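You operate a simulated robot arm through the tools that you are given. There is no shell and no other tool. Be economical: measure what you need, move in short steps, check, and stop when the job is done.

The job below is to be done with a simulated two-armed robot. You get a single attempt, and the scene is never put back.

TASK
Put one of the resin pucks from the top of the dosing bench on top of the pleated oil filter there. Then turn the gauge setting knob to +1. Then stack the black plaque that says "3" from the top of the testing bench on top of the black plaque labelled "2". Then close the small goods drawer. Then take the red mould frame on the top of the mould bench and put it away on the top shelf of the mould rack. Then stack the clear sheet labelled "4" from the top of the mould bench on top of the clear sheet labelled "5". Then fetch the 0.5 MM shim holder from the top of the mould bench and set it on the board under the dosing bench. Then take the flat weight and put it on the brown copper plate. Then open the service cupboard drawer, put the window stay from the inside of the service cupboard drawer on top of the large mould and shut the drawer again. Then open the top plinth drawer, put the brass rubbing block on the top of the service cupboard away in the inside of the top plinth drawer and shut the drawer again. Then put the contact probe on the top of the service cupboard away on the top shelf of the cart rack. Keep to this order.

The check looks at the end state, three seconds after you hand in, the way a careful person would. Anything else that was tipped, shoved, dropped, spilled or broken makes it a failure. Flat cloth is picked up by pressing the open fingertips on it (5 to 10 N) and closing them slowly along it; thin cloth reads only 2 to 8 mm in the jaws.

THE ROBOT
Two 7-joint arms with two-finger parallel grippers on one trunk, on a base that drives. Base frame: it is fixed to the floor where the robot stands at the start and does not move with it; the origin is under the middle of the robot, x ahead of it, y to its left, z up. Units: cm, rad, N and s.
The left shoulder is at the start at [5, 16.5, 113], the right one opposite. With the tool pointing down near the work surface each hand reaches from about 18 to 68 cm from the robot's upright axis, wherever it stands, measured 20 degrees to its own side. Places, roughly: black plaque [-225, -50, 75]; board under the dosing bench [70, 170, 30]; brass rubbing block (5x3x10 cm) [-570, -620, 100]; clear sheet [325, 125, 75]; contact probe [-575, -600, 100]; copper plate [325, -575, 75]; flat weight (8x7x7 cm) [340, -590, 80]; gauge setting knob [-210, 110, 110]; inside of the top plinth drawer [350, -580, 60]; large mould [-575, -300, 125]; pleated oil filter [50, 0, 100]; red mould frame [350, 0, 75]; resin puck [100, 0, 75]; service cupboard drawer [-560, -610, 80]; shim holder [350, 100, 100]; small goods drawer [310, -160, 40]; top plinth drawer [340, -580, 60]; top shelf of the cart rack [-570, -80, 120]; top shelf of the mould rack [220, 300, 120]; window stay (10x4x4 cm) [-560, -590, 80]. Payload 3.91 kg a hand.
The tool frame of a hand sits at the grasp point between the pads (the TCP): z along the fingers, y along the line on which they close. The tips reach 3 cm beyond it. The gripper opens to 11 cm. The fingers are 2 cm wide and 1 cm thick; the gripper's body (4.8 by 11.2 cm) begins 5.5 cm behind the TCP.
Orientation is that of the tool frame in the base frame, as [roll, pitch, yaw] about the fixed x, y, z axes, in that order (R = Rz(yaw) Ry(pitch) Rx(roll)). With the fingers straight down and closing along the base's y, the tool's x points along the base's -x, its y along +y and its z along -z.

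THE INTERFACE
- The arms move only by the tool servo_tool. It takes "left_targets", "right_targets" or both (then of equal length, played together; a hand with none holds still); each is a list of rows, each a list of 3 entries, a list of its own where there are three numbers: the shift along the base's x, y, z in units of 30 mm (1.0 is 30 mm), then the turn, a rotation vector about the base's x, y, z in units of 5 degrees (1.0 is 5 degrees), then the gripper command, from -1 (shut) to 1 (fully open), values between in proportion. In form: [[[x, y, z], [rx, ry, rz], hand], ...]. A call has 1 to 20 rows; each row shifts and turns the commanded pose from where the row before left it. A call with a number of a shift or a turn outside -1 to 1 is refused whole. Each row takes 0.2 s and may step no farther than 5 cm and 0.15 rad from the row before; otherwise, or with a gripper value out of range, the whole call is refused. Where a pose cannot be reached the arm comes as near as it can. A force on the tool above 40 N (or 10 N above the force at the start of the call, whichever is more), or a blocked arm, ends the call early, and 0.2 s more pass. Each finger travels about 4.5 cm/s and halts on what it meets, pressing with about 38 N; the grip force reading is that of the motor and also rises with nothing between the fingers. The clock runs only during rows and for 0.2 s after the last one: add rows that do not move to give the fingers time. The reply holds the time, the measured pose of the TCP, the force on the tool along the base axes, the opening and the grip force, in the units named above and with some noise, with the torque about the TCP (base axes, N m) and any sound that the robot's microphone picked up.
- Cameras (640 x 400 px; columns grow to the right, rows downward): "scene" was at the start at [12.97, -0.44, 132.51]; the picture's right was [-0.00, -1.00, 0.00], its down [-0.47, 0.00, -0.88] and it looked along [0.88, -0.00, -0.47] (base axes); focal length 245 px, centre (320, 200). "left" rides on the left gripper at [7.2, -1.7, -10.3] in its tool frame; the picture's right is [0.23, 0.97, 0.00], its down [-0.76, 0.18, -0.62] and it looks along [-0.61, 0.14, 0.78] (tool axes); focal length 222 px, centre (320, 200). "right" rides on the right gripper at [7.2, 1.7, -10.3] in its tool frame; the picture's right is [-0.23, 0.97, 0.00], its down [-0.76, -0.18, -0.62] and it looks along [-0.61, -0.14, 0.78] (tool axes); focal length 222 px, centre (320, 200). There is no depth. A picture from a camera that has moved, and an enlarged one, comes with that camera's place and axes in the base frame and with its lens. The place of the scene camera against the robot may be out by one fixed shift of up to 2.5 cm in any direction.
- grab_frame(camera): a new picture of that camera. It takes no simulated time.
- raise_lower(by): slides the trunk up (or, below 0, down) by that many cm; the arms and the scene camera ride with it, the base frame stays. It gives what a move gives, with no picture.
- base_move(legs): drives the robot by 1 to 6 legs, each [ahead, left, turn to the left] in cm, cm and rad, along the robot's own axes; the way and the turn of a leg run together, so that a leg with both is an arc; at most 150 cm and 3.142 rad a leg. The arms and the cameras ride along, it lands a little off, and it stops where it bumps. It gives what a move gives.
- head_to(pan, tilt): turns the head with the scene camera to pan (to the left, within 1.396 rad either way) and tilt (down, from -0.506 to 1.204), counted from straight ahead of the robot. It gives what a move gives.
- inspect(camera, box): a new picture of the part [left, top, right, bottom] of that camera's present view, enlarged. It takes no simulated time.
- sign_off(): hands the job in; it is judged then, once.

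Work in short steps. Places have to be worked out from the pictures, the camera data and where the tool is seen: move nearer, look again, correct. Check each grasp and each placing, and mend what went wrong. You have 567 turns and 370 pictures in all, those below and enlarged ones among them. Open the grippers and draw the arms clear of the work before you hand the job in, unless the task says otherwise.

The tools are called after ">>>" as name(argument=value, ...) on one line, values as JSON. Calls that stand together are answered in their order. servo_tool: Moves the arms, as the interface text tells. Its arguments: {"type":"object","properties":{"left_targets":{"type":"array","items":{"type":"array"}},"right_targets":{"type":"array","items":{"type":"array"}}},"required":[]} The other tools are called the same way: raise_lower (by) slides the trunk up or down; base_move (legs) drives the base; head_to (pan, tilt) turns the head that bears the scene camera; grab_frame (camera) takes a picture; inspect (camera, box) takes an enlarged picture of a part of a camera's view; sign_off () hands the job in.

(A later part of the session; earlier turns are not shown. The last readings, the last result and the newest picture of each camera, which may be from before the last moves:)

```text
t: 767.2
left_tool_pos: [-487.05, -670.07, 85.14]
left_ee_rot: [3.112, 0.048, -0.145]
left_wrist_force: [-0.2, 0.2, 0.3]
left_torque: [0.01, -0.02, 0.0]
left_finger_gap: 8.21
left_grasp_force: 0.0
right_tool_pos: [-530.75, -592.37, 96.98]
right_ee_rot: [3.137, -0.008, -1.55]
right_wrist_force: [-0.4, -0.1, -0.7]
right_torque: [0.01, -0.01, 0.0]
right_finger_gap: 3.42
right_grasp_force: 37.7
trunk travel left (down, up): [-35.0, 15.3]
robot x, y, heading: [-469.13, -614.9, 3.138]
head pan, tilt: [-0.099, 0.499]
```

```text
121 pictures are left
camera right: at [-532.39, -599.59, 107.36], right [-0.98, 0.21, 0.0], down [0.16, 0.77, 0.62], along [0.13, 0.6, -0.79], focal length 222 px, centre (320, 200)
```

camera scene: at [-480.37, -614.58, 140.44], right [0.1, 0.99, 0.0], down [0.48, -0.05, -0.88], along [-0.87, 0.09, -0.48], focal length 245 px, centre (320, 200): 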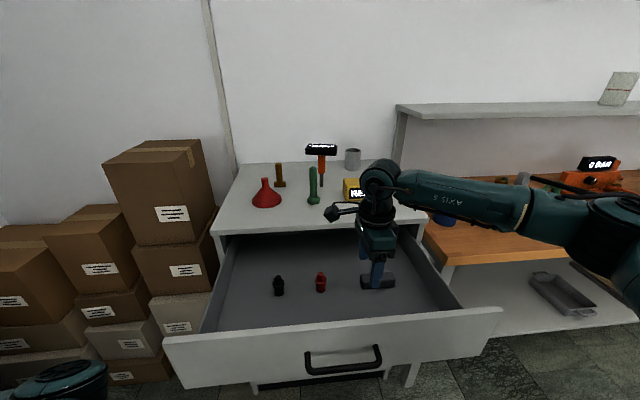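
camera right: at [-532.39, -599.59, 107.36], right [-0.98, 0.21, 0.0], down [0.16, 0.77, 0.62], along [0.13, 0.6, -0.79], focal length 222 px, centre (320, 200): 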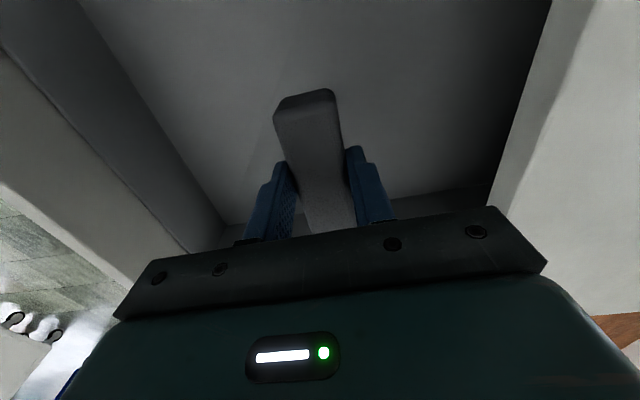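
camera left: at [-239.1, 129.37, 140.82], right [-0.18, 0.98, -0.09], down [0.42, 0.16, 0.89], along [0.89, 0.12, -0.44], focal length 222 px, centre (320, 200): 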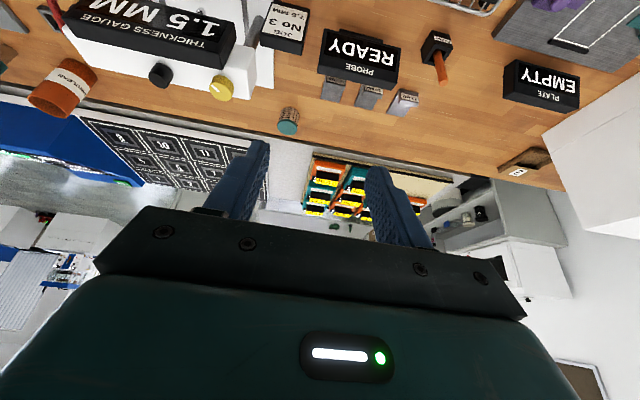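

The window stay is held (3.4 cm). I'm lifting it out, backing away and driving to the large mould near [-575, -300].

>>> servo_tool(right_targets=[[[0.2, 0, 0.9], [0, 0, 0], -0.6], [[0.3, 0, 0.9], [0, 0, 0], -0.6], [[0.4, 0, 0.9], [0, 0, 0], -0.6], [[0.5, 0, 0.9], [0, 0, 0], -0.6], [[0.5, 0, 0.6], [0, 0, 0], -0.6]])

>>> base_move(legs=[[-60, 0, 0], [0, -150, 0], [0, -140, 0]])

>>> head_to(pan=-0.1, tilt=0.3)

>>> grab_frame(camera="scene")

```text
t: 768.4
left_tool_pos: [-487.01, -670.19, 85.15]
left_ee_rot: [3.112, 0.046, -0.145]
left_wrist_force: [0.8, 0.4, -0.7]
left_torque: [-0.04, 0.01, 0.0]
left_finger_gap: 8.23
left_grasp_force: 0.0
right_tool_pos: [-525.26, -592.37, 109.68]
right_ee_rot: [3.137, -0.006, -1.55]
right_wrist_force: [-0.1, 0.6, -1.1]
right_torque: [0.0, 0.03, 0.01]
right_finger_gap: 3.42
right_grasp_force: 38.3
trunk travel left (down, up): [-35.0, 15.3]
robot x, y, heading: [-469.46, -615.27, 3.138]
head pan, tilt: [-0.099, 0.499]
```

```text
t: 796.8
left_tool_pos: [-425.74, -379.67, 85.23]
left_ee_rot: [3.112, 0.047, -0.147]
left_wrist_force: [0.4, -0.1, -0.6]
left_torque: [-0.05, -0.04, 0.04]
left_finger_gap: 8.25
left_grasp_force: 0.1
right_tool_pos: [-463.89, -301.89, 109.75]
right_ee_rot: [3.137, -0.006, -1.551]
right_wrist_force: [-1.5, 0.7, -0.8]
right_torque: [-0.01, -0.02, 0.02]
right_finger_gap: 3.41
right_grasp_force: 38.3
trunk travel left (down, up): [-35.0, 15.3]
robot x, y, heading: [-408.08, -324.42, 3.141]
head pan, tilt: [-0.099, 0.499]
```

```text
t: 797.5
left_tool_pos: [-425.9, -379.6, 85.25]
left_ee_rot: [3.112, 0.047, -0.148]
left_wrist_force: [0.0, -0.3, 0.3]
left_torque: [-0.05, 0.01, 0.02]
left_finger_gap: 8.23
left_grasp_force: 0.1
right_tool_pos: [-463.66, -301.76, 109.58]
right_ee_rot: [3.138, -0.007, -1.55]
right_wrist_force: [0.5, -0.2, -1.1]
right_torque: [0.0, 0.0, -0.02]
right_finger_gap: 3.42
right_grasp_force: 38.2
trunk travel left (down, up): [-35.0, 15.3]
robot x, y, heading: [-408.06, -324.31, 3.139]
head pan, tilt: [-0.099, 0.3]
```

```text
120 pictures are left
camera scene: at [-419.22, -324.0, 134.28], right [0.1, 0.99, 0.0], down [0.29, -0.03, -0.96], along [-0.95, 0.1, -0.3], focal length 245 px, centre (320, 200)
```

scene: 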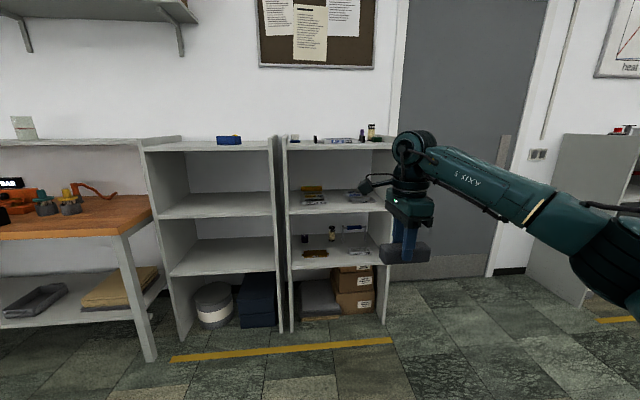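

Two racks: I'm zooming on their tops to identify the large mould.

>>> inspect(camera="scene", box=[130, 100, 400, 270])

>>> inspect(camera="scene", box=[200, 115, 400, 160])

```text
2.35 times, centred on (265, 185) of scene
camera zoom: at [-419.22, -324.0, 134.28], right [0.1, 0.99, 0.0], down [0.29, -0.03, -0.96], along [-0.95, 0.1, -0.3], focal length 576 px, centre (449, 235)
```

zoom: 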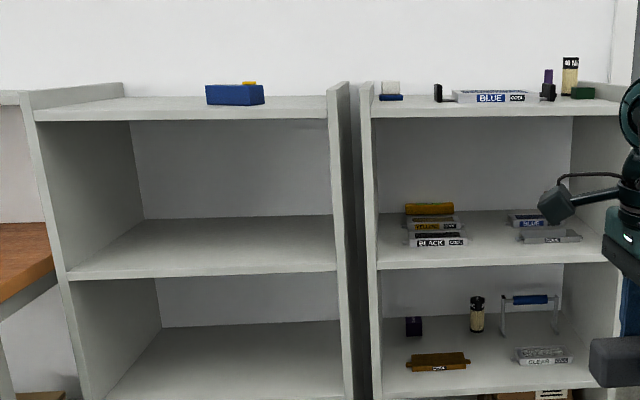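

```text
3.20 times, centred on (300, 138) of scene
camera zoom: at [-419.22, -324.0, 134.28], right [0.1, 0.99, 0.0], down [0.29, -0.03, -0.96], along [-0.95, 0.1, -0.3], focal length 784 px, centre (384, 400)
```

zoom: 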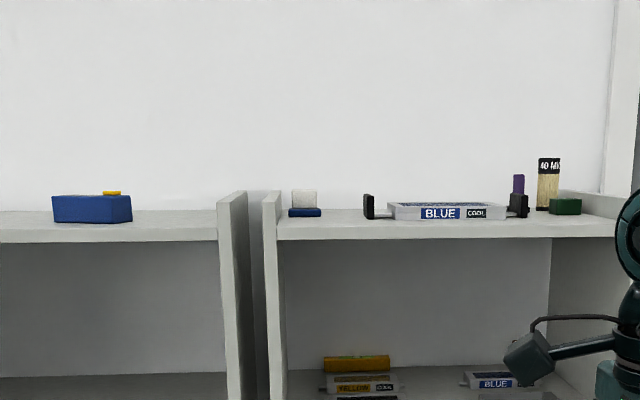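

The "BLUE / COOL" flat mould on the right rack's top at about [-572, -295] is the large one (the others are smaller). I'm raising the trunk and hand and driving in.

>>> raise_lower(by=15)

>>> servo_tool(right_targets=[[[0.3, 0, 0.9], [0, 0, 0], -0.6], [[0.3, 0, 0.9], [0, 0, 0], -0.6], [[0.3, 0, 0.9], [0, 0, 0], -0.6], [[0.3, 0, 0.9], [0, 0, 0], -0.6], [[0.3, 0, 0.9], [0, 0, 0], -0.6], [[0, 0, 0.6], [0, 0, 0], -0.6]])

>>> base_move(legs=[[95, -7, 0]])

>>> head_to(pan=-0.2, tilt=0.3)

>>> grab_frame(camera="scene")

>>> grab_frame(camera="right")

```text
t: 799.3
left_tool_pos: [-425.8, -379.64, 100.18]
left_ee_rot: [3.112, 0.047, -0.146]
left_wrist_force: [0.1, -0.2, 0.4]
left_torque: [-0.02, 0.02, 0.0]
left_finger_gap: 8.24
left_grasp_force: 0.1
right_tool_pos: [-463.86, -301.83, 124.63]
right_ee_rot: [3.138, -0.007, -1.549]
right_wrist_force: [-0.8, 1.3, -0.9]
right_torque: [-0.02, 0.02, 0.0]
right_finger_gap: 3.43
right_grasp_force: 38.1
trunk travel left (down, up): [-50.0, 0.3]
robot x, y, heading: [-408.02, -324.6, 3.134]
head pan, tilt: [-0.099, 0.3]
```

```text
t: 800.7
left_tool_pos: [-425.72, -379.61, 100.17]
left_ee_rot: [3.112, 0.047, -0.149]
left_wrist_force: [0.3, -1.3, -0.3]
left_torque: [0.0, 0.0, 0.01]
left_finger_gap: 8.25
left_grasp_force: 0.1
right_tool_pos: [-459.22, -301.76, 139.86]
right_ee_rot: [3.138, -0.007, -1.549]
right_wrist_force: [0.1, 0.6, -1.4]
right_torque: [0.02, 0.01, -0.01]
right_finger_gap: 3.41
right_grasp_force: 37.7
trunk travel left (down, up): [-50.0, 0.3]
robot x, y, heading: [-407.94, -324.12, 3.142]
head pan, tilt: [-0.099, 0.3]
```

```text
t: 805.7
left_tool_pos: [-520.34, -372.86, 100.15]
left_ee_rot: [3.112, 0.047, -0.137]
left_wrist_force: [-0.1, 0.1, 0.7]
left_torque: [0.0, 0.02, 0.01]
left_finger_gap: 8.21
left_grasp_force: 0.1
right_tool_pos: [-554.77, -295.39, 139.93]
right_ee_rot: [3.138, -0.006, -1.541]
right_wrist_force: [-0.1, 0.6, -1.1]
right_torque: [0.01, -0.03, 0.01]
right_finger_gap: 3.38
right_grasp_force: 38.3
trunk travel left (down, up): [-50.0, 0.3]
robot x, y, heading: [-502.99, -317.94, -3.135]
head pan, tilt: [-0.099, 0.3]
```

```text
t: 806.3
left_tool_pos: [-520.39, -372.97, 100.15]
left_ee_rot: [3.111, 0.048, -0.136]
left_wrist_force: [0.2, 0.8, 0.0]
left_torque: [0.0, -0.01, -0.01]
left_finger_gap: 8.24
left_grasp_force: 0.0
right_tool_pos: [-554.68, -295.52, 139.98]
right_ee_rot: [3.138, -0.007, -1.538]
right_wrist_force: [0.2, -0.2, -0.4]
right_torque: [-0.04, -0.01, -0.01]
right_finger_gap: 3.42
right_grasp_force: 38.2
trunk travel left (down, up): [-50.0, 0.3]
robot x, y, heading: [-502.71, -317.7, -3.135]
head pan, tilt: [-0.201, 0.3]
```

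```text
117 pictures are left
camera scene: at [-514.28, -316.32, 149.29], right [0.19, 0.98, 0.0], down [0.29, -0.06, -0.96], along [-0.94, 0.18, -0.3], focal length 245 px, centre (320, 200)
```

scene: 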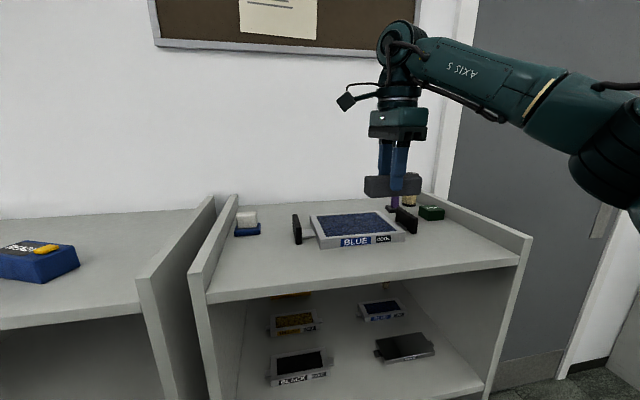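

```text
116 pictures are left
camera right: at [-556.25, -302.66, 150.29], right [-0.98, 0.2, 0.0], down [0.16, 0.77, 0.62], along [0.12, 0.61, -0.79], focal length 222 px, centre (320, 200)
```

right: 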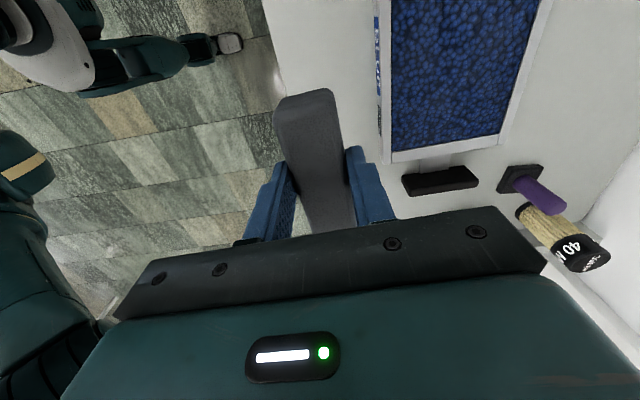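

The mould's centre is at about [-568, -298]. I'm driving 16 cm closer and moving the stay over it.

>>> base_move(legs=[[15, 0, 0]])

>>> servo_tool(right_targets=[[[0, -0.4, -0.3], [0, 0, 0], -0.6], [[0.2, -0.4, -0.5], [0, 0, 0], -0.6]])

>>> grab_frame(camera="scene")

>>> grab_frame(camera="right")

```text
t: 807.7
left_tool_pos: [-535.37, -372.96, 100.15]
left_ee_rot: [3.112, 0.045, -0.136]
left_wrist_force: [-0.1, -0.5, -0.2]
left_torque: [0.02, -0.01, 0.0]
left_finger_gap: 8.25
left_grasp_force: 0.1
right_tool_pos: [-569.72, -295.47, 139.97]
right_ee_rot: [3.14, -0.006, -1.539]
right_wrist_force: [-0.9, 0.1, -0.9]
right_torque: [-0.04, -0.02, -0.01]
right_finger_gap: 3.44
right_grasp_force: 38.0
trunk travel left (down, up): [-50.0, 0.3]
robot x, y, heading: [-518.23, -317.88, -3.134]
head pan, tilt: [-0.201, 0.3]
```

```text
t: 808.3
left_tool_pos: [-535.39, -372.97, 100.09]
left_ee_rot: [3.112, 0.048, -0.137]
left_wrist_force: [0.4, 0.5, 0.8]
left_torque: [0.0, -0.04, 0.0]
left_finger_gap: 8.26
left_grasp_force: 0.0
right_tool_pos: [-569.03, -297.97, 137.41]
right_ee_rot: [3.137, -0.009, -1.541]
right_wrist_force: [-0.6, 0.2, -1.1]
right_torque: [0.03, 0.02, 0.01]
right_finger_gap: 3.4
right_grasp_force: 38.2
trunk travel left (down, up): [-50.0, 0.3]
robot x, y, heading: [-518.16, -317.52, -3.136]
head pan, tilt: [-0.201, 0.3]
```

```text
115 pictures are left
camera scene: at [-529.26, -316.39, 149.28], right [0.19, 0.98, 0.0], down [0.29, -0.06, -0.96], along [-0.94, 0.18, -0.3], focal length 245 px, centre (320, 200)
```

scene: 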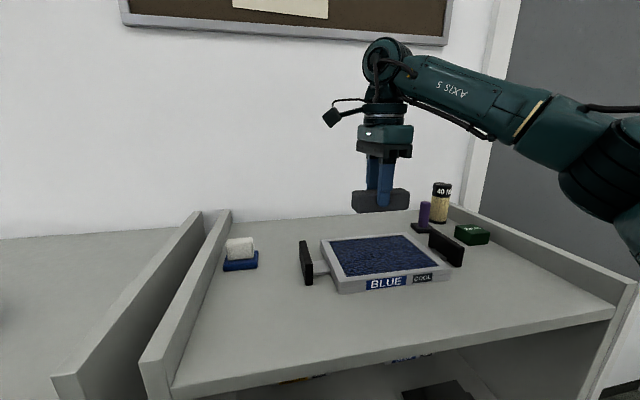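

```text
114 pictures are left
camera right: at [-570.62, -305.14, 147.84], right [-0.98, 0.2, 0.0], down [0.16, 0.77, 0.62], along [0.12, 0.61, -0.79], focal length 222 px, centre (320, 200)
```

right: 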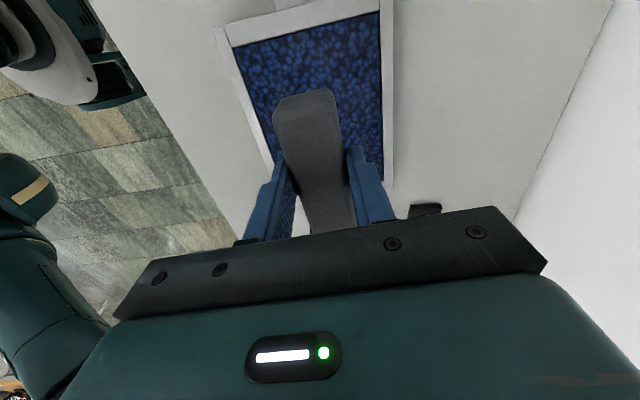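

Well centred over the mould. I'm lowering gently onto it.

>>> servo_tool(right_targets=[[[0, 0.1, -0.7], [0, 0, 0], -0.6], [[0, 0, -0.7], [0, 0, 0], -0.6], [[0, 0, -0.4], [0, 0, 0], -0.6], [[0, 0, -0.2], [0, 0, 0], -0.6], [[0, 0, -0.15], [0, 0, 0], -0.6], [[0, 0, -0.1], [0, 0, 0], -0.6]])

>>> inspect(camera="scene", box=[280, 160, 480, 310])

```text
t: 809.7
left_tool_pos: [-535.31, -373.11, 100.22]
left_ee_rot: [3.112, 0.048, -0.137]
left_wrist_force: [-0.3, -0.2, -0.2]
left_torque: [-0.04, 0.04, -0.03]
left_finger_gap: 8.24
left_grasp_force: 0.1
right_tool_pos: [-569.0, -297.6, 130.82]
right_ee_rot: [3.138, -0.007, -1.541]
right_wrist_force: [0.5, -0.1, -0.3]
right_torque: [0.0, 0.01, -0.05]
right_finger_gap: 3.38
right_grasp_force: 38.0
trunk travel left (down, up): [-50.0, 0.3]
robot x, y, heading: [-518.05, -317.8, -3.138]
head pan, tilt: [-0.201, 0.3]
```

```text
2.67 times, centred on (380, 235) of scene
camera zoom: at [-529.24, -316.41, 149.29], right [0.19, 0.98, 0.0], down [0.29, -0.06, -0.96], along [-0.94, 0.18, -0.3], focal length 653 px, centre (160, 107)
```

zoom: 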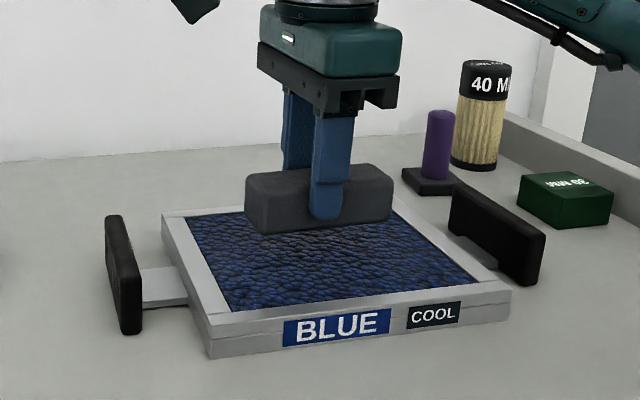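

Still a bit above. I'm continuing down with a guard and shifting 1 cm toward me.

>>> servo_tool(right_targets=[[[0.3, 0, -0.2], [0, 0, 0], -0.6], [[0, 0, -0.2], [0, 0, 0], -0.6], [[0, 0, -0.2], [0, 0, 0], -0.6], [[0, 0, -0.15], [0, 0, 0], -0.6], [[0, 0, -0.15], [0, 0, 0], -0.6], [[0, 0, -0.1], [0, 0, 0], -0.6]])

>>> inspect(camera="scene", box=[280, 160, 480, 310])

```text
t: 811.0
left_tool_pos: [-535.26, -372.97, 100.14]
left_ee_rot: [3.113, 0.048, -0.136]
left_wrist_force: [-0.4, 0.1, -0.3]
left_torque: [-0.01, -0.03, 0.01]
left_finger_gap: 8.23
left_grasp_force: 0.1
right_tool_pos: [-568.11, -297.57, 128.8]
right_ee_rot: [3.12, -0.013, -1.543]
right_wrist_force: [3.8, 0.3, 10.0]
right_torque: [0.41, -0.33, -0.05]
right_finger_gap: 3.42
right_grasp_force: 37.2
trunk travel left (down, up): [-50.0, 0.3]
robot x, y, heading: [-518.02, -317.58, -3.135]
head pan, tilt: [-0.201, 0.3]
stopped in row 6 (right hand): the force on the tool passed its limit at 44 N (the readings are from after the stop); the commanded pose is now the measured one
```

```text
2.67 times, centred on (380, 235) of scene
camera zoom: at [-529.08, -316.46, 149.28], right [0.19, 0.98, 0.0], down [0.29, -0.06, -0.96], along [-0.94, 0.18, -0.29], focal length 653 px, centre (160, 107)
```

zoom: 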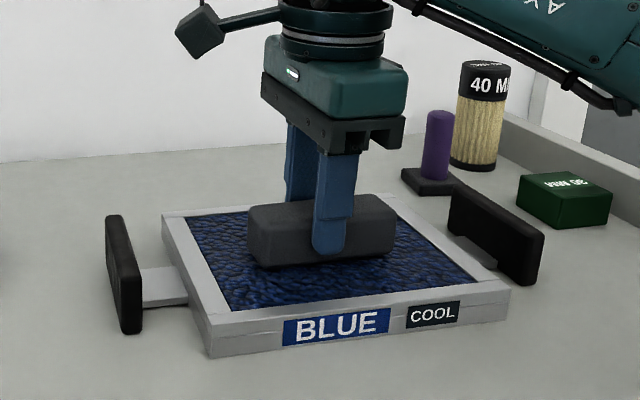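

It rests on the mould's fill. I'm easing, opening and rising.

>>> servo_tool(right_targets=[[[0, 0, 0.06], [0, 0, 0], -0.6], [[0, 0, 0], [0, 0, 0], -0.2], [[0, 0, 0], [0, 0, 0], 0], [[0, 0, 0], [0, 0, 0], 0], [[0, 0, 0.5], [0, 0, 0], 0], [[0, 0, 0.9], [0, 0, 0], 0], [[0, 0, 0.9], [0, 0, 0], 0], [[0.3, 0, 0.9], [0, 0, 0], 0]])

>>> inspect(camera="scene", box=[280, 160, 480, 310])

```text
t: 812.8
left_tool_pos: [-535.28, -372.98, 100.01]
left_ee_rot: [3.11, 0.048, -0.136]
left_wrist_force: [0.1, -0.3, 0.1]
left_torque: [-0.01, 0.03, 0.05]
left_finger_gap: 8.26
left_grasp_force: 0.0
right_tool_pos: [-567.23, -297.65, 138.38]
right_ee_rot: [3.122, -0.012, -1.542]
right_wrist_force: [-0.3, 0.0, 0.1]
right_torque: [0.0, 0.02, -0.01]
right_finger_gap: 5.52
right_grasp_force: 0.0
trunk travel left (down, up): [-50.0, 0.3]
robot x, y, heading: [-518.38, -317.4, -3.135]
head pan, tilt: [-0.201, 0.3]
```

```text
2.67 times, centred on (380, 235) of scene
camera zoom: at [-529.15, -316.43, 149.29], right [0.19, 0.98, 0.0], down [0.29, -0.06, -0.96], along [-0.94, 0.18, -0.29], focal length 653 px, centre (160, 107)
```

zoom: 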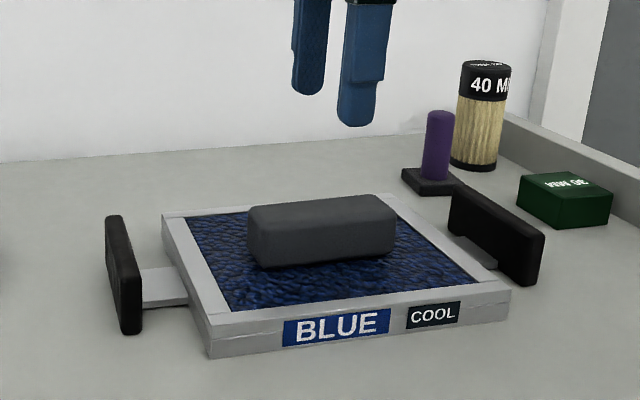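

The stay lies on the mould. I'm returning to the cupboard to shut its drawer, with the tool tilted forward and closed.

>>> base_move(legs=[[-110, 0, 0], [0, 150, 0], [0, 147, 0], [50, 0, 0]])

>>> servo_tool(right_targets=[[[0.2, 0, -0.8], [0, 1, 0], -0.5], [[0.2, 0, -0.8], [0, 1, 0], -1], [[0, 0, -0.8], [0, 1, 0], -1], [[0, 0, -0.8], [0, 1, 0], -1], [[0, 0, -0.8], [0, 1, 0], -1], [[0, 0, -0.8], [0, 1, 0], -1], [[0, 0, -0.8], [0, 1, 0], -1], [[0, 0, -0.8], [0, 1, 0], -1], [[0, 0, -0.8], [0, 1, 0], -1], [[0, 0, -0.8], [0, 1, 0], -1]])

>>> head_to(pan=-0.1, tilt=0.5)

>>> grab_frame(camera="scene")

```text
t: 846.8
left_tool_pos: [-475.37, -671.73, 100.2]
left_ee_rot: [3.113, 0.049, -0.149]
left_wrist_force: [0.5, -0.6, -0.1]
left_torque: [0.0, -0.02, -0.02]
left_finger_gap: 8.22
left_grasp_force: 0.1
right_tool_pos: [-506.35, -595.75, 138.47]
right_ee_rot: [3.123, -0.014, -1.556]
right_wrist_force: [-0.2, -0.9, -1.1]
right_torque: [-0.02, 0.01, -0.04]
right_finger_gap: 5.48
right_grasp_force: 0.0
trunk travel left (down, up): [-50.0, 0.3]
robot x, y, heading: [-457.28, -616.19, 3.132]
head pan, tilt: [-0.201, 0.3]
```

```text
t: 849.0
left_tool_pos: [-475.18, -671.58, 100.29]
left_ee_rot: [3.108, 0.047, -0.149]
left_wrist_force: [0.4, 0.4, 0.3]
left_torque: [0.0, -0.01, 0.0]
left_finger_gap: 8.27
left_grasp_force: 0.0
right_tool_pos: [-505.09, -595.67, 114.27]
right_ee_rot: [2.251, 0.005, -1.551]
right_wrist_force: [0.0, 0.3, -0.5]
right_torque: [0.0, 0.0, 0.0]
right_finger_gap: 0.0
right_grasp_force: 37.7
trunk travel left (down, up): [-50.0, 0.3]
robot x, y, heading: [-457.1, -616.6, 3.134]
head pan, tilt: [-0.201, 0.3]
```

```text
t: 849.7
left_tool_pos: [-475.36, -671.67, 100.2]
left_ee_rot: [3.111, 0.048, -0.148]
left_wrist_force: [0.7, -0.2, -0.5]
left_torque: [0.01, 0.01, 0.0]
left_finger_gap: 8.26
left_grasp_force: 0.0
right_tool_pos: [-505.06, -595.69, 114.36]
right_ee_rot: [2.251, 0.003, -1.554]
right_wrist_force: [0.2, -0.7, 0.0]
right_torque: [0.0, 0.03, 0.01]
right_finger_gap: 0.0
right_grasp_force: 37.7
trunk travel left (down, up): [-50.0, 0.3]
robot x, y, heading: [-457.17, -616.28, 3.134]
head pan, tilt: [-0.099, 0.499]
```

```text
110 pictures are left
camera scene: at [-468.29, -615.97, 147.45], right [0.11, 0.99, 0.0], down [0.48, -0.05, -0.88], along [-0.87, 0.09, -0.48], focal length 245 px, centre (320, 200)
```

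scene: 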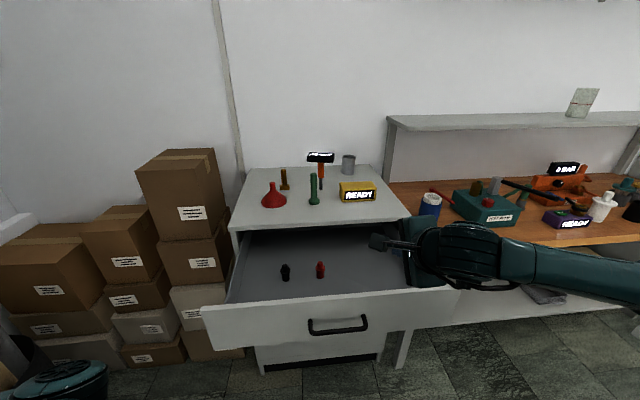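

I'm lining the closed fingertips up in front of the drawer face, just above the handle.

>>> servo_tool(right_targets=[[[0.9, -0.6, 0], [0, 0, 0], -1], [[0.9, -0.6, 0], [0, 0, 0], -1], [[0.9, -0.6, -0.6], [0, 0, 0], -1], [[0, -0.6, -0.9], [0, 0, 0], -1], [[0, -0.6, -0.9], [0, 0, 0], -1], [[0, -0.6, -0.9], [0, 0, 0], -1], [[0, -0.2, -0.9], [0, 0, 0], -1], [[0, 0, -0.9], [0, 0, 0], -1], [[0, 0, -0.9], [0, 0, 0], -1], [[0, 0, -0.8], [0, 0, 0], -1]])

>>> grab_frame(camera="scene")

```text
t: 851.9
left_tool_pos: [-475.15, -671.58, 100.15]
left_ee_rot: [3.111, 0.048, -0.148]
left_wrist_force: [-0.7, 0.4, -0.5]
left_torque: [0.0, 0.01, 0.01]
left_finger_gap: 8.22
left_grasp_force: 0.0
right_tool_pos: [-497.94, -607.45, 93.76]
right_ee_rot: [2.249, 0.003, -1.554]
right_wrist_force: [0.8, 0.0, 0.0]
right_torque: [-0.01, 0.01, -0.01]
right_finger_gap: 0.01
right_grasp_force: 38.0
right hand out of reach, approached as far as the arm can: row 3
trunk travel left (down, up): [-50.0, 0.3]
robot x, y, heading: [-456.94, -616.46, 3.133]
head pan, tilt: [-0.099, 0.499]
```

```text
109 pictures are left
camera scene: at [-468.3, -616.01, 147.45], right [0.11, 0.99, 0.0], down [0.48, -0.05, -0.88], along [-0.87, 0.09, -0.48], focal length 245 px, centre (320, 200)
```

scene: 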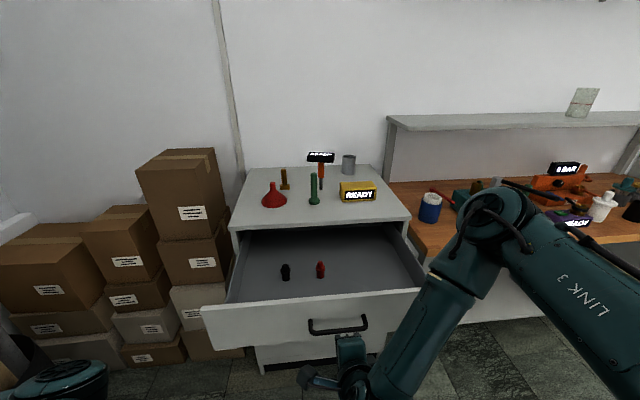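

I'm pushing forward now.

>>> servo_tool(right_targets=[[[-0.5, 0, 0], [0, 0, 0], -1], [[-0.5, 0, 0], [0, 0, 0], -1], [[-0.5, 0, 0], [0, 0, 0], -1], [[-0.5, 0, 0], [0, 0, 0], -1], [[-0.5, 0, 0], [0, 0, 0], -1], [[-0.5, 0, 0], [0, 0, 0], -1], [[-0.5, 0, 0], [0, 0, 0], -1], [[-0.5, 0, 0], [0, 0, 0], -1], [[-0.5, 0, 0], [0, 0, 0], -1], [[-0.5, 0, 0], [0, 0, 0], -1], [[-0.5, 0, 0], [0, 0, 0], -1], [[-0.5, 0, 0], [0, 0, 0], -1], [[-0.5, 0, 0], [0, 0, 0], -1], [[-0.5, 0, 0], [0, 0, 0], -1]])

>>> grab_frame(camera="scene")

```text
t: 854.9
left_tool_pos: [-475.21, -671.54, 100.1]
left_ee_rot: [3.11, 0.047, -0.147]
left_wrist_force: [0.5, 0.2, -0.4]
left_torque: [0.0, 0.0, 0.01]
left_finger_gap: 8.24
left_grasp_force: 0.0
right_tool_pos: [-518.97, -607.52, 93.71]
right_ee_rot: [2.251, 0.003, -1.551]
right_wrist_force: [0.7, -0.2, -0.1]
right_torque: [-0.01, 0.01, 0.0]
right_finger_gap: 0.0
right_grasp_force: 37.3
trunk travel left (down, up): [-50.0, 0.3]
robot x, y, heading: [-457.52, -616.58, 3.135]
head pan, tilt: [-0.099, 0.499]
```

```text
108 pictures are left
camera scene: at [-468.31, -615.98, 147.44], right [0.11, 0.99, 0.0], down [0.48, -0.05, -0.88], along [-0.87, 0.09, -0.48], focal length 245 px, centre (320, 200)
```

scene: 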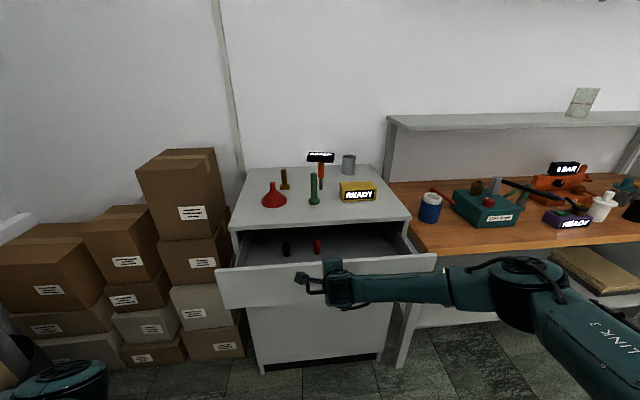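

Pushing works. I'm driving forward 14 cm with the hand still, then finishing with the arm.

>>> base_move(legs=[[14, 0, 0]])

>>> servo_tool(right_targets=[[[-0.4, 0, 0], [0, 0, 0], -1], [[-0.4, 0, 0], [0, 0, 0], -1], [[-0.4, 0, 0], [0, 0, 0], -1], [[-0.3, 0, 0], [0, 0, 0], -1], [[-0.3, 0, 0], [0, 0, 0], -1], [[-0.3, 0, 0], [0, 0, 0], -1]])

>>> grab_frame(camera="scene")

```text
t: 856.2
left_tool_pos: [-489.12, -671.48, 100.15]
left_ee_rot: [3.113, 0.046, -0.149]
left_wrist_force: [-1.1, 0.6, 0.3]
left_torque: [0.02, 0.01, -0.02]
left_finger_gap: 8.25
left_grasp_force: 0.0
right_tool_pos: [-532.89, -607.49, 93.74]
right_ee_rot: [2.252, 0.005, -1.552]
right_wrist_force: [-0.6, -0.1, -1.0]
right_torque: [0.01, -0.01, -0.04]
right_finger_gap: 0.0
right_grasp_force: 37.7
trunk travel left (down, up): [-50.0, 0.3]
robot x, y, heading: [-471.04, -616.65, 3.136]
head pan, tilt: [-0.099, 0.499]
```

```text
t: 857.6
left_tool_pos: [-488.69, -671.31, 100.37]
left_ee_rot: [3.108, 0.053, -0.15]
left_wrist_force: [-1.1, -0.6, 0.2]
left_torque: [0.03, 0.0, 0.0]
left_finger_gap: 8.25
left_grasp_force: 0.0
right_tool_pos: [-538.18, -607.47, 93.75]
right_ee_rot: [2.258, 0.002, -1.554]
right_wrist_force: [28.4, 5.4, 15.3]
right_torque: [0.16, 0.12, -0.31]
right_finger_gap: 0.0
right_grasp_force: 37.4
trunk travel left (down, up): [-50.0, 0.3]
robot x, y, heading: [-470.92, -616.53, 3.131]
head pan, tilt: [-0.099, 0.499]
stopped in row 6 (right hand): the force on the tool passed its limit at 43 N (the readings are from after the stop); the commanded pose is now the measured one
```

```text
107 pictures are left
camera scene: at [-481.49, -615.82, 147.54], right [0.11, 0.99, 0.0], down [0.47, -0.05, -0.88], along [-0.88, 0.09, -0.47], focal length 245 px, centre (320, 200)
```

scene: 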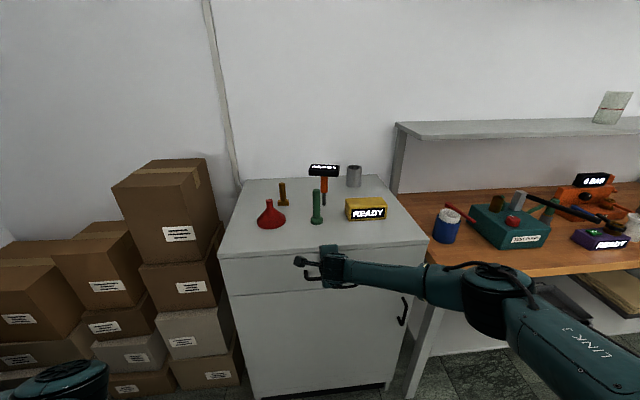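

The drawer is shut. I'm retracting, bringing the tool upright and undoing the roll (90° counter-clockwise) for the brass block.

>>> servo_tool(right_targets=[[[0.6, 0, 0], [0, 0, 0], -1], [[0.9, 0, 0.3], [0, 0, 0], -1], [[0.9, 0, 0.9], [0, -1, 0], -0.5], [[0.5, 0, 0.9], [0, -1, 0], 0], [[0, 0, 0.9], [0, -1, 0], 0], [[0, 0, 0.9], [0, -1, 0], 0], [[0, 0, 0.9], [0, -1, 0], 0], [[0, 0, 0.5], [0, -1, 0], 0], [[0, 0, 0], [0, -1, 0], 0], [[0, 0, 0], [0, -1, 0], 0], [[0, 0, 0], [0, -1, 0], 0]])

>>> servo_tool(right_targets=[[[0, 0, 0], [0, 0, 1], 0], [[0, 0, 0], [0, 0, 1], 0], [[0, 0, 0], [0, 0, 1], 0], [[0, 0, 0], [0, 0, 1], 0], [[0, 0, 0], [0, 0, 1], 0], [[0, 0, 0], [0, 0, 1], 0], [[0, 0, 0], [0, 0, 1], 0], [[0, 0, 0], [0, 0, 1], 0], [[0, 0, 0], [0, 0, 1], 0], [[0, 0, 0], [0, 0, 1], 0], [[0, 0, 0], [0, 0, 1], 0], [[0, 0, 0], [0, 0, 1], 0], [[0, 0, 0], [0, 0, 1], 0], [[0, 0, 0], [0, 0, 1], 0], [[0, 0, 0], [0, 0, 1], 0], [[0, 0, 0], [0, 0, 1], 0], [[0, 0, 0], [0, 0, 1], 0], [[0, 0, 0], [0, 0, 0.8], 0]])

>>> inspect(camera="scene", box=[210, 140, 440, 280])

```text
t: 860.0
left_tool_pos: [-489.09, -671.48, 100.14]
left_ee_rot: [3.112, 0.046, -0.149]
left_wrist_force: [0.1, -0.3, 0.4]
left_torque: [-0.02, -0.03, -0.02]
left_finger_gap: 8.24
left_grasp_force: 0.2
right_tool_pos: [-529.9, -607.52, 109.31]
right_ee_rot: [3.05, -0.012, -1.556]
right_wrist_force: [0.1, -0.1, 0.3]
right_torque: [0.01, 0.0, 0.03]
right_finger_gap: 5.52
right_grasp_force: 0.0
trunk travel left (down, up): [-50.0, 0.3]
robot x, y, heading: [-471.41, -616.8, 3.132]
head pan, tilt: [-0.099, 0.499]
```

```text
t: 863.9
left_tool_pos: [-489.17, -671.52, 100.2]
left_ee_rot: [3.112, 0.048, -0.149]
left_wrist_force: [0.1, 0.0, -0.1]
left_torque: [-0.02, -0.01, 0.0]
left_finger_gap: 8.24
left_grasp_force: 0.1
right_tool_pos: [-529.91, -607.41, 109.23]
right_ee_rot: [3.047, -0.011, -0.001]
right_wrist_force: [-0.9, 0.0, -0.4]
right_torque: [-0.03, 0.01, 0.0]
right_finger_gap: 5.5
right_grasp_force: 0.2
trunk travel left (down, up): [-50.0, 0.3]
robot x, y, heading: [-470.72, -616.05, 3.133]
head pan, tilt: [-0.099, 0.499]
```

```text
2.78 times, centred on (325, 210) of scene
camera zoom: at [-482.1, -615.88, 147.45], right [0.11, 0.99, 0.0], down [0.48, -0.05, -0.88], along [-0.87, 0.09, -0.48], focal length 681 px, centre (306, 172)
```

zoom: 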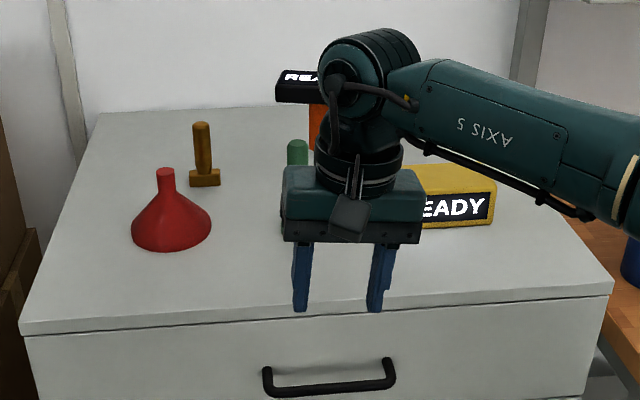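

The brass block stands at about [-570.5, -622.4] with its handle up to z ≈ 106. I'm raising the hand well above all items, leveling it with a 10° tilt, and driving in.

>>> servo_tool(right_targets=[[[0.2, 0, 0.9], [1, 1, 0], 0], [[0.2, 0, 0.9], [0, 1, 0], 0], [[0.2, 0, 0.9], [0, 0, 0], 0], [[0, -0.5, 0.9], [0, 0, 0], 0], [[0, -0.5, 0.9], [0, 0, 0], 0], [[0, -0.5, 0.6], [0, 0, 0], 0]])

>>> base_move(legs=[[0, 10, 0.008], [36, 0, 0]])

>>> grab_frame(camera="right")

>>> grab_frame(camera="scene")

```text
t: 865.2
left_tool_pos: [-489.04, -671.49, 100.19]
left_ee_rot: [3.113, 0.046, -0.151]
left_wrist_force: [0.0, 0.0, -1.1]
left_torque: [0.06, 0.03, 0.02]
left_finger_gap: 8.26
left_grasp_force: 0.0
right_tool_pos: [-528.1, -612.01, 124.67]
right_ee_rot: [3.135, 0.165, 0.0]
right_wrist_force: [-0.2, -0.8, -0.2]
right_torque: [0.04, 0.03, -0.01]
right_finger_gap: 5.51
right_grasp_force: 0.0
trunk travel left (down, up): [-50.0, 0.3]
robot x, y, heading: [-471.35, -616.25, 3.132]
head pan, tilt: [-0.099, 0.499]
```

```text
t: 868.7
left_tool_pos: [-524.27, -681.67, 100.16]
left_ee_rot: [3.112, 0.049, -0.139]
left_wrist_force: [0.5, 0.4, 0.4]
left_torque: [0.02, -0.03, 0.01]
left_finger_gap: 8.24
left_grasp_force: 0.1
right_tool_pos: [-563.84, -622.47, 124.54]
right_ee_rot: [3.137, 0.163, 0.009]
right_wrist_force: [0.0, 0.0, 0.6]
right_torque: [-0.01, 0.0, 0.02]
right_finger_gap: 5.52
right_grasp_force: 0.0
trunk travel left (down, up): [-50.0, 0.3]
robot x, y, heading: [-506.86, -626.41, -3.143]
head pan, tilt: [-0.099, 0.499]
```

```text
105 pictures are left
camera right: at [-555.02, -624.03, 133.45], right [-0.21, -0.98, 0.04], down [-0.65, 0.18, 0.74], along [-0.73, 0.13, -0.67], focal length 222 px, centre (320, 200)
```

right: 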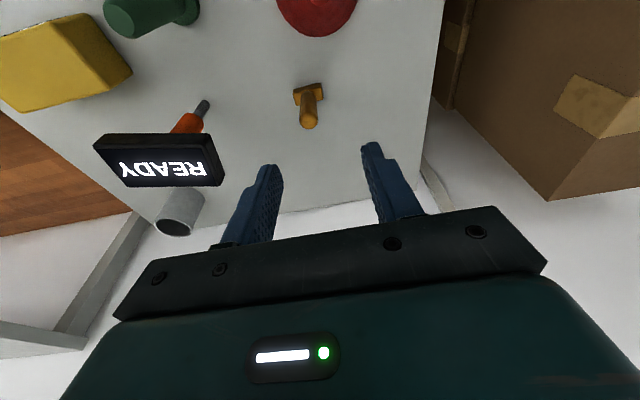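

```text
104 pictures are left
camera scene: at [-517.81, -626.03, 147.44], right [0.1, 1.0, 0.0], down [0.48, -0.05, -0.88], along [-0.87, 0.09, -0.48], focal length 245 px, centre (320, 200)
```

scene: 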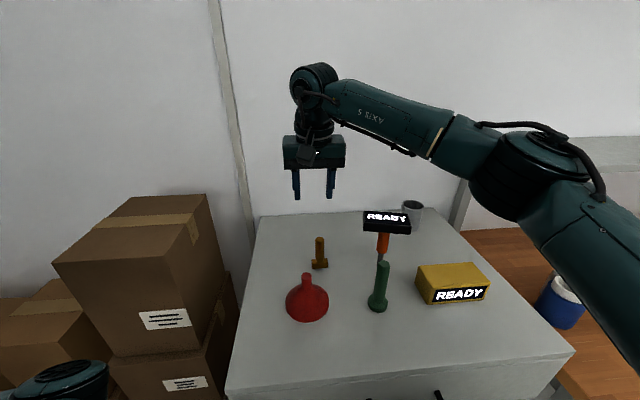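

The brass handle is at [-569, -620.8]. I'm descending to grip it.

>>> servo_tool(right_targets=[[[-0.8, 0.3, -0.6], [0, 0, 0], 0], [[-0.8, 0.25, -0.8], [0, 0, 0], 0], [[0, 0, -0.9], [0, 0, 0], 0], [[0, 0, -0.9], [0, 0, 0], 0], [[0, 0, -0.9], [0, 0, 0], 0], [[0, 0, -0.9], [0, 0, 0], 0], [[0, 0, -0.9], [0, 0, 0], 0], [[0, 0, -0.6], [0, 0, 0], 0]])

>>> grab_frame(camera="right")

```text
t: 870.5
left_tool_pos: [-524.26, -681.59, 100.11]
left_ee_rot: [3.112, 0.047, -0.142]
left_wrist_force: [0.6, 0.2, -0.2]
left_torque: [0.01, -0.01, -0.02]
left_finger_gap: 8.26
left_grasp_force: 0.0
right_tool_pos: [-568.58, -620.93, 105.01]
right_ee_rot: [3.135, 0.166, 0.009]
right_wrist_force: [-0.5, -0.2, -0.2]
right_torque: [0.01, 0.02, 0.01]
right_finger_gap: 5.5
right_grasp_force: 0.2
trunk travel left (down, up): [-50.0, 0.3]
robot x, y, heading: [-506.73, -626.61, -3.14]
head pan, tilt: [-0.099, 0.499]
```

```text
103 pictures are left
camera right: at [-559.84, -622.4, 113.98], right [-0.21, -0.98, 0.04], down [-0.65, 0.18, 0.74], along [-0.73, 0.13, -0.67], focal length 222 px, centre (320, 200)
```

right: 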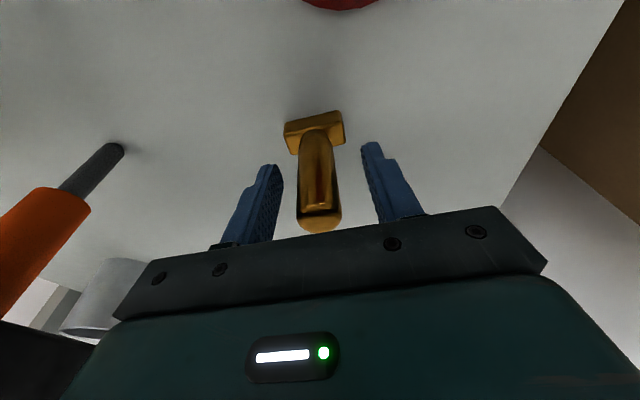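

The handle is between the fingers. I'm lowering a bit and gripping, then lifting.

>>> servo_tool(right_targets=[[[0, 0, -0.4], [0, 0, 0], 0], [[0, 0, 0], [0, 0, 0], -0.5], [[0, 0, 0], [0, 0, 0], -0.9], [[0, 0, 0], [0, 0, 0], -0.9], [[0, 0, 0], [0, 0, 0], -0.9], [[0, 0, 0.4], [0, 0, 0], -0.9], [[0, 0, 0.9], [0, 0, 0], -0.9], [[0, 0, 0.9], [0, 0, 0], -0.9], [[0, 0, 0.9], [0, 0, 0], -0.9], [[0, 0, 0.9], [0, 0, 0], -0.9], [[0, 0, 0.9], [0, 0, 0], -0.9], [[0.3, 0, 0.9], [0, 0, 0], -0.9]])

>>> grab_frame(camera="right")

>>> inspect(camera="scene", box=[240, 190, 500, 340])

```text
t: 873.1
left_tool_pos: [-524.15, -681.66, 100.23]
left_ee_rot: [3.11, 0.047, -0.141]
left_wrist_force: [0.9, -0.6, -1.2]
left_torque: [0.0, 0.0, 0.0]
left_finger_gap: 8.25
left_grasp_force: 0.1
right_tool_pos: [-567.7, -620.86, 121.44]
right_ee_rot: [3.136, 0.166, 0.009]
right_wrist_force: [-0.1, 0.3, -1.9]
right_torque: [0.03, 0.02, 0.0]
right_finger_gap: 2.31
right_grasp_force: 37.4
trunk travel left (down, up): [-50.0, 0.3]
robot x, y, heading: [-507.06, -626.71, -3.139]
head pan, tilt: [-0.099, 0.499]
```

```text
102 pictures are left
camera right: at [-558.88, -622.43, 130.24], right [-0.21, -0.98, 0.04], down [-0.65, 0.18, 0.74], along [-0.73, 0.13, -0.67], focal length 222 px, centre (320, 200)
```

right: 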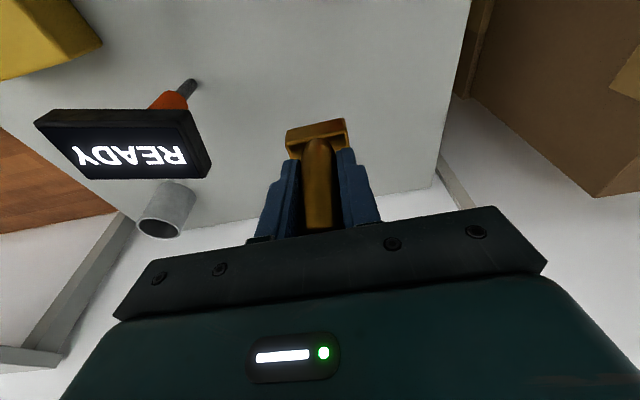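

```text
2.46 times, centred on (370, 265) of scene
camera zoom: at [-517.71, -626.02, 147.45], right [0.1, 1.0, 0.0], down [0.48, -0.05, -0.88], along [-0.87, 0.09, -0.48], focal length 603 px, centre (197, 40)
```

zoom: 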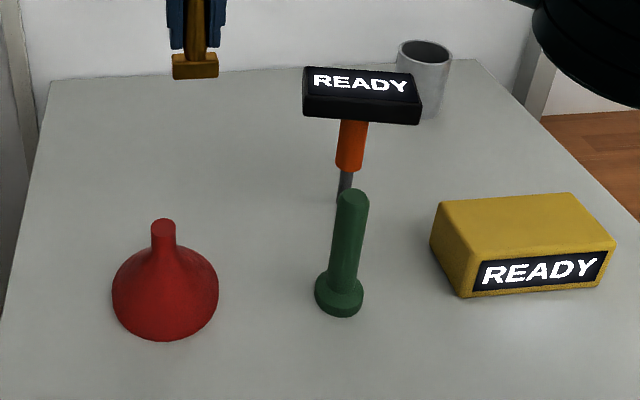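

The brass block is held. I'm retracting and driving east along y ≈ -520 to the plinth.

>>> servo_tool(right_targets=[[[0.6, 0, 0.3], [0, 0, 0], -0.9], [[0.9, 0, 0], [0, 0, 0], -0.9], [[0.9, 0, 0], [0, 0, 0], -0.9], [[0.9, 0, 0], [0, 0, 0], -0.9]])

>>> base_move(legs=[[-65, 0, 0], [0, -105, 0], [0, 0, 3.14], [150, 0, 0], [150, 0, 0], [150, 0, 0]])

>>> base_move(legs=[[150, 0, 0], [75, 0, 0], [30, -42, 0]])

>>> head_to(pan=-0.1, tilt=0.6)

>>> grab_frame(camera="scene")

```text
t: 874.1
left_tool_pos: [-524.17, -681.61, 100.18]
left_ee_rot: [3.11, 0.046, -0.141]
left_wrist_force: [-0.5, 0.1, -0.1]
left_torque: [-0.02, -0.01, -0.03]
left_finger_gap: 8.25
left_grasp_force: 0.1
right_tool_pos: [-557.84, -620.78, 122.05]
right_ee_rot: [3.135, 0.165, 0.009]
right_wrist_force: [0.5, -0.2, -1.7]
right_torque: [-0.01, -0.02, 0.02]
right_finger_gap: 2.34
right_grasp_force: 38.2
trunk travel left (down, up): [-50.0, 0.3]
robot x, y, heading: [-506.78, -626.67, -3.138]
head pan, tilt: [-0.099, 0.499]
```

```text
t: 915.2
left_tool_pos: [23.05, -457.61, 100.05]
left_ee_rot: [3.112, 0.047, 3.029]
left_wrist_force: [-0.2, 0.5, 0.0]
left_torque: [0.0, 0.0, 0.01]
left_finger_gap: 8.25
left_grasp_force: 0.1
right_tool_pos: [58.13, -517.32, 121.92]
right_ee_rot: [3.134, 0.164, -3.106]
right_wrist_force: [0.3, 0.3, -1.1]
right_torque: [-0.02, 0.01, 0.03]
right_finger_gap: 2.25
right_grasp_force: 37.7
trunk travel left (down, up): [-50.0, 0.3]
robot x, y, heading: [6.89, -512.87, 0.025]
head pan, tilt: [-0.099, 0.499]
```

```text
t: 930.1
left_tool_pos: [279.62, -494.79, 100.12]
left_ee_rot: [3.11, 0.047, 3.007]
left_wrist_force: [-0.4, -0.5, -0.3]
left_torque: [-0.02, -0.03, 0.02]
left_finger_gap: 8.23
left_grasp_force: 0.0
right_tool_pos: [313.53, -555.17, 121.98]
right_ee_rot: [3.133, 0.164, -3.127]
right_wrist_force: [-0.2, -0.1, -1.6]
right_torque: [-0.01, 0.0, -0.01]
right_finger_gap: 2.23
right_grasp_force: 37.9
trunk travel left (down, up): [-50.0, 0.3]
robot x, y, heading: [262.26, -549.94, 0.006]
head pan, tilt: [-0.099, 0.499]
```

```text
t: 930.8
left_tool_pos: [279.61, -494.77, 100.22]
left_ee_rot: [3.11, 0.048, 3.008]
left_wrist_force: [-0.2, 0.0, 0.9]
left_torque: [0.0, 0.02, -0.03]
left_finger_gap: 8.25
left_grasp_force: 0.1
right_tool_pos: [313.56, -555.3, 122.07]
right_ee_rot: [3.134, 0.164, -3.127]
right_wrist_force: [0.5, 0.2, -1.4]
right_torque: [0.03, 0.0, -0.01]
right_finger_gap: 2.23
right_grasp_force: 37.8
trunk travel left (down, up): [-50.0, 0.3]
robot x, y, heading: [262.52, -549.68, 0.007]
head pan, tilt: [-0.099, 0.6]
```

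```text
100 pictures are left
camera scene: at [275.15, -551.21, 146.54], right [-0.09, -1.0, 0.0], down [-0.56, 0.05, -0.83], along [0.82, -0.08, -0.56], focal length 245 px, centre (320, 200)
```

scene: 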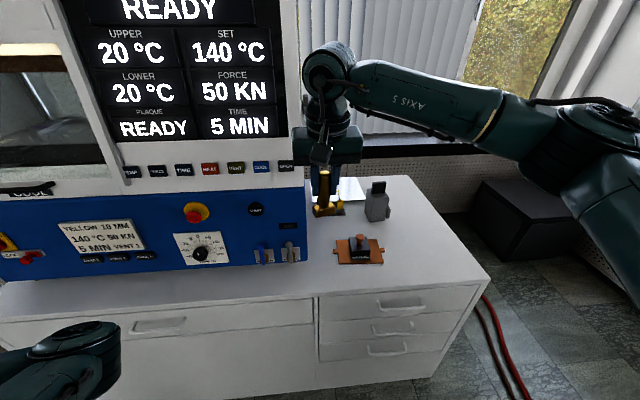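

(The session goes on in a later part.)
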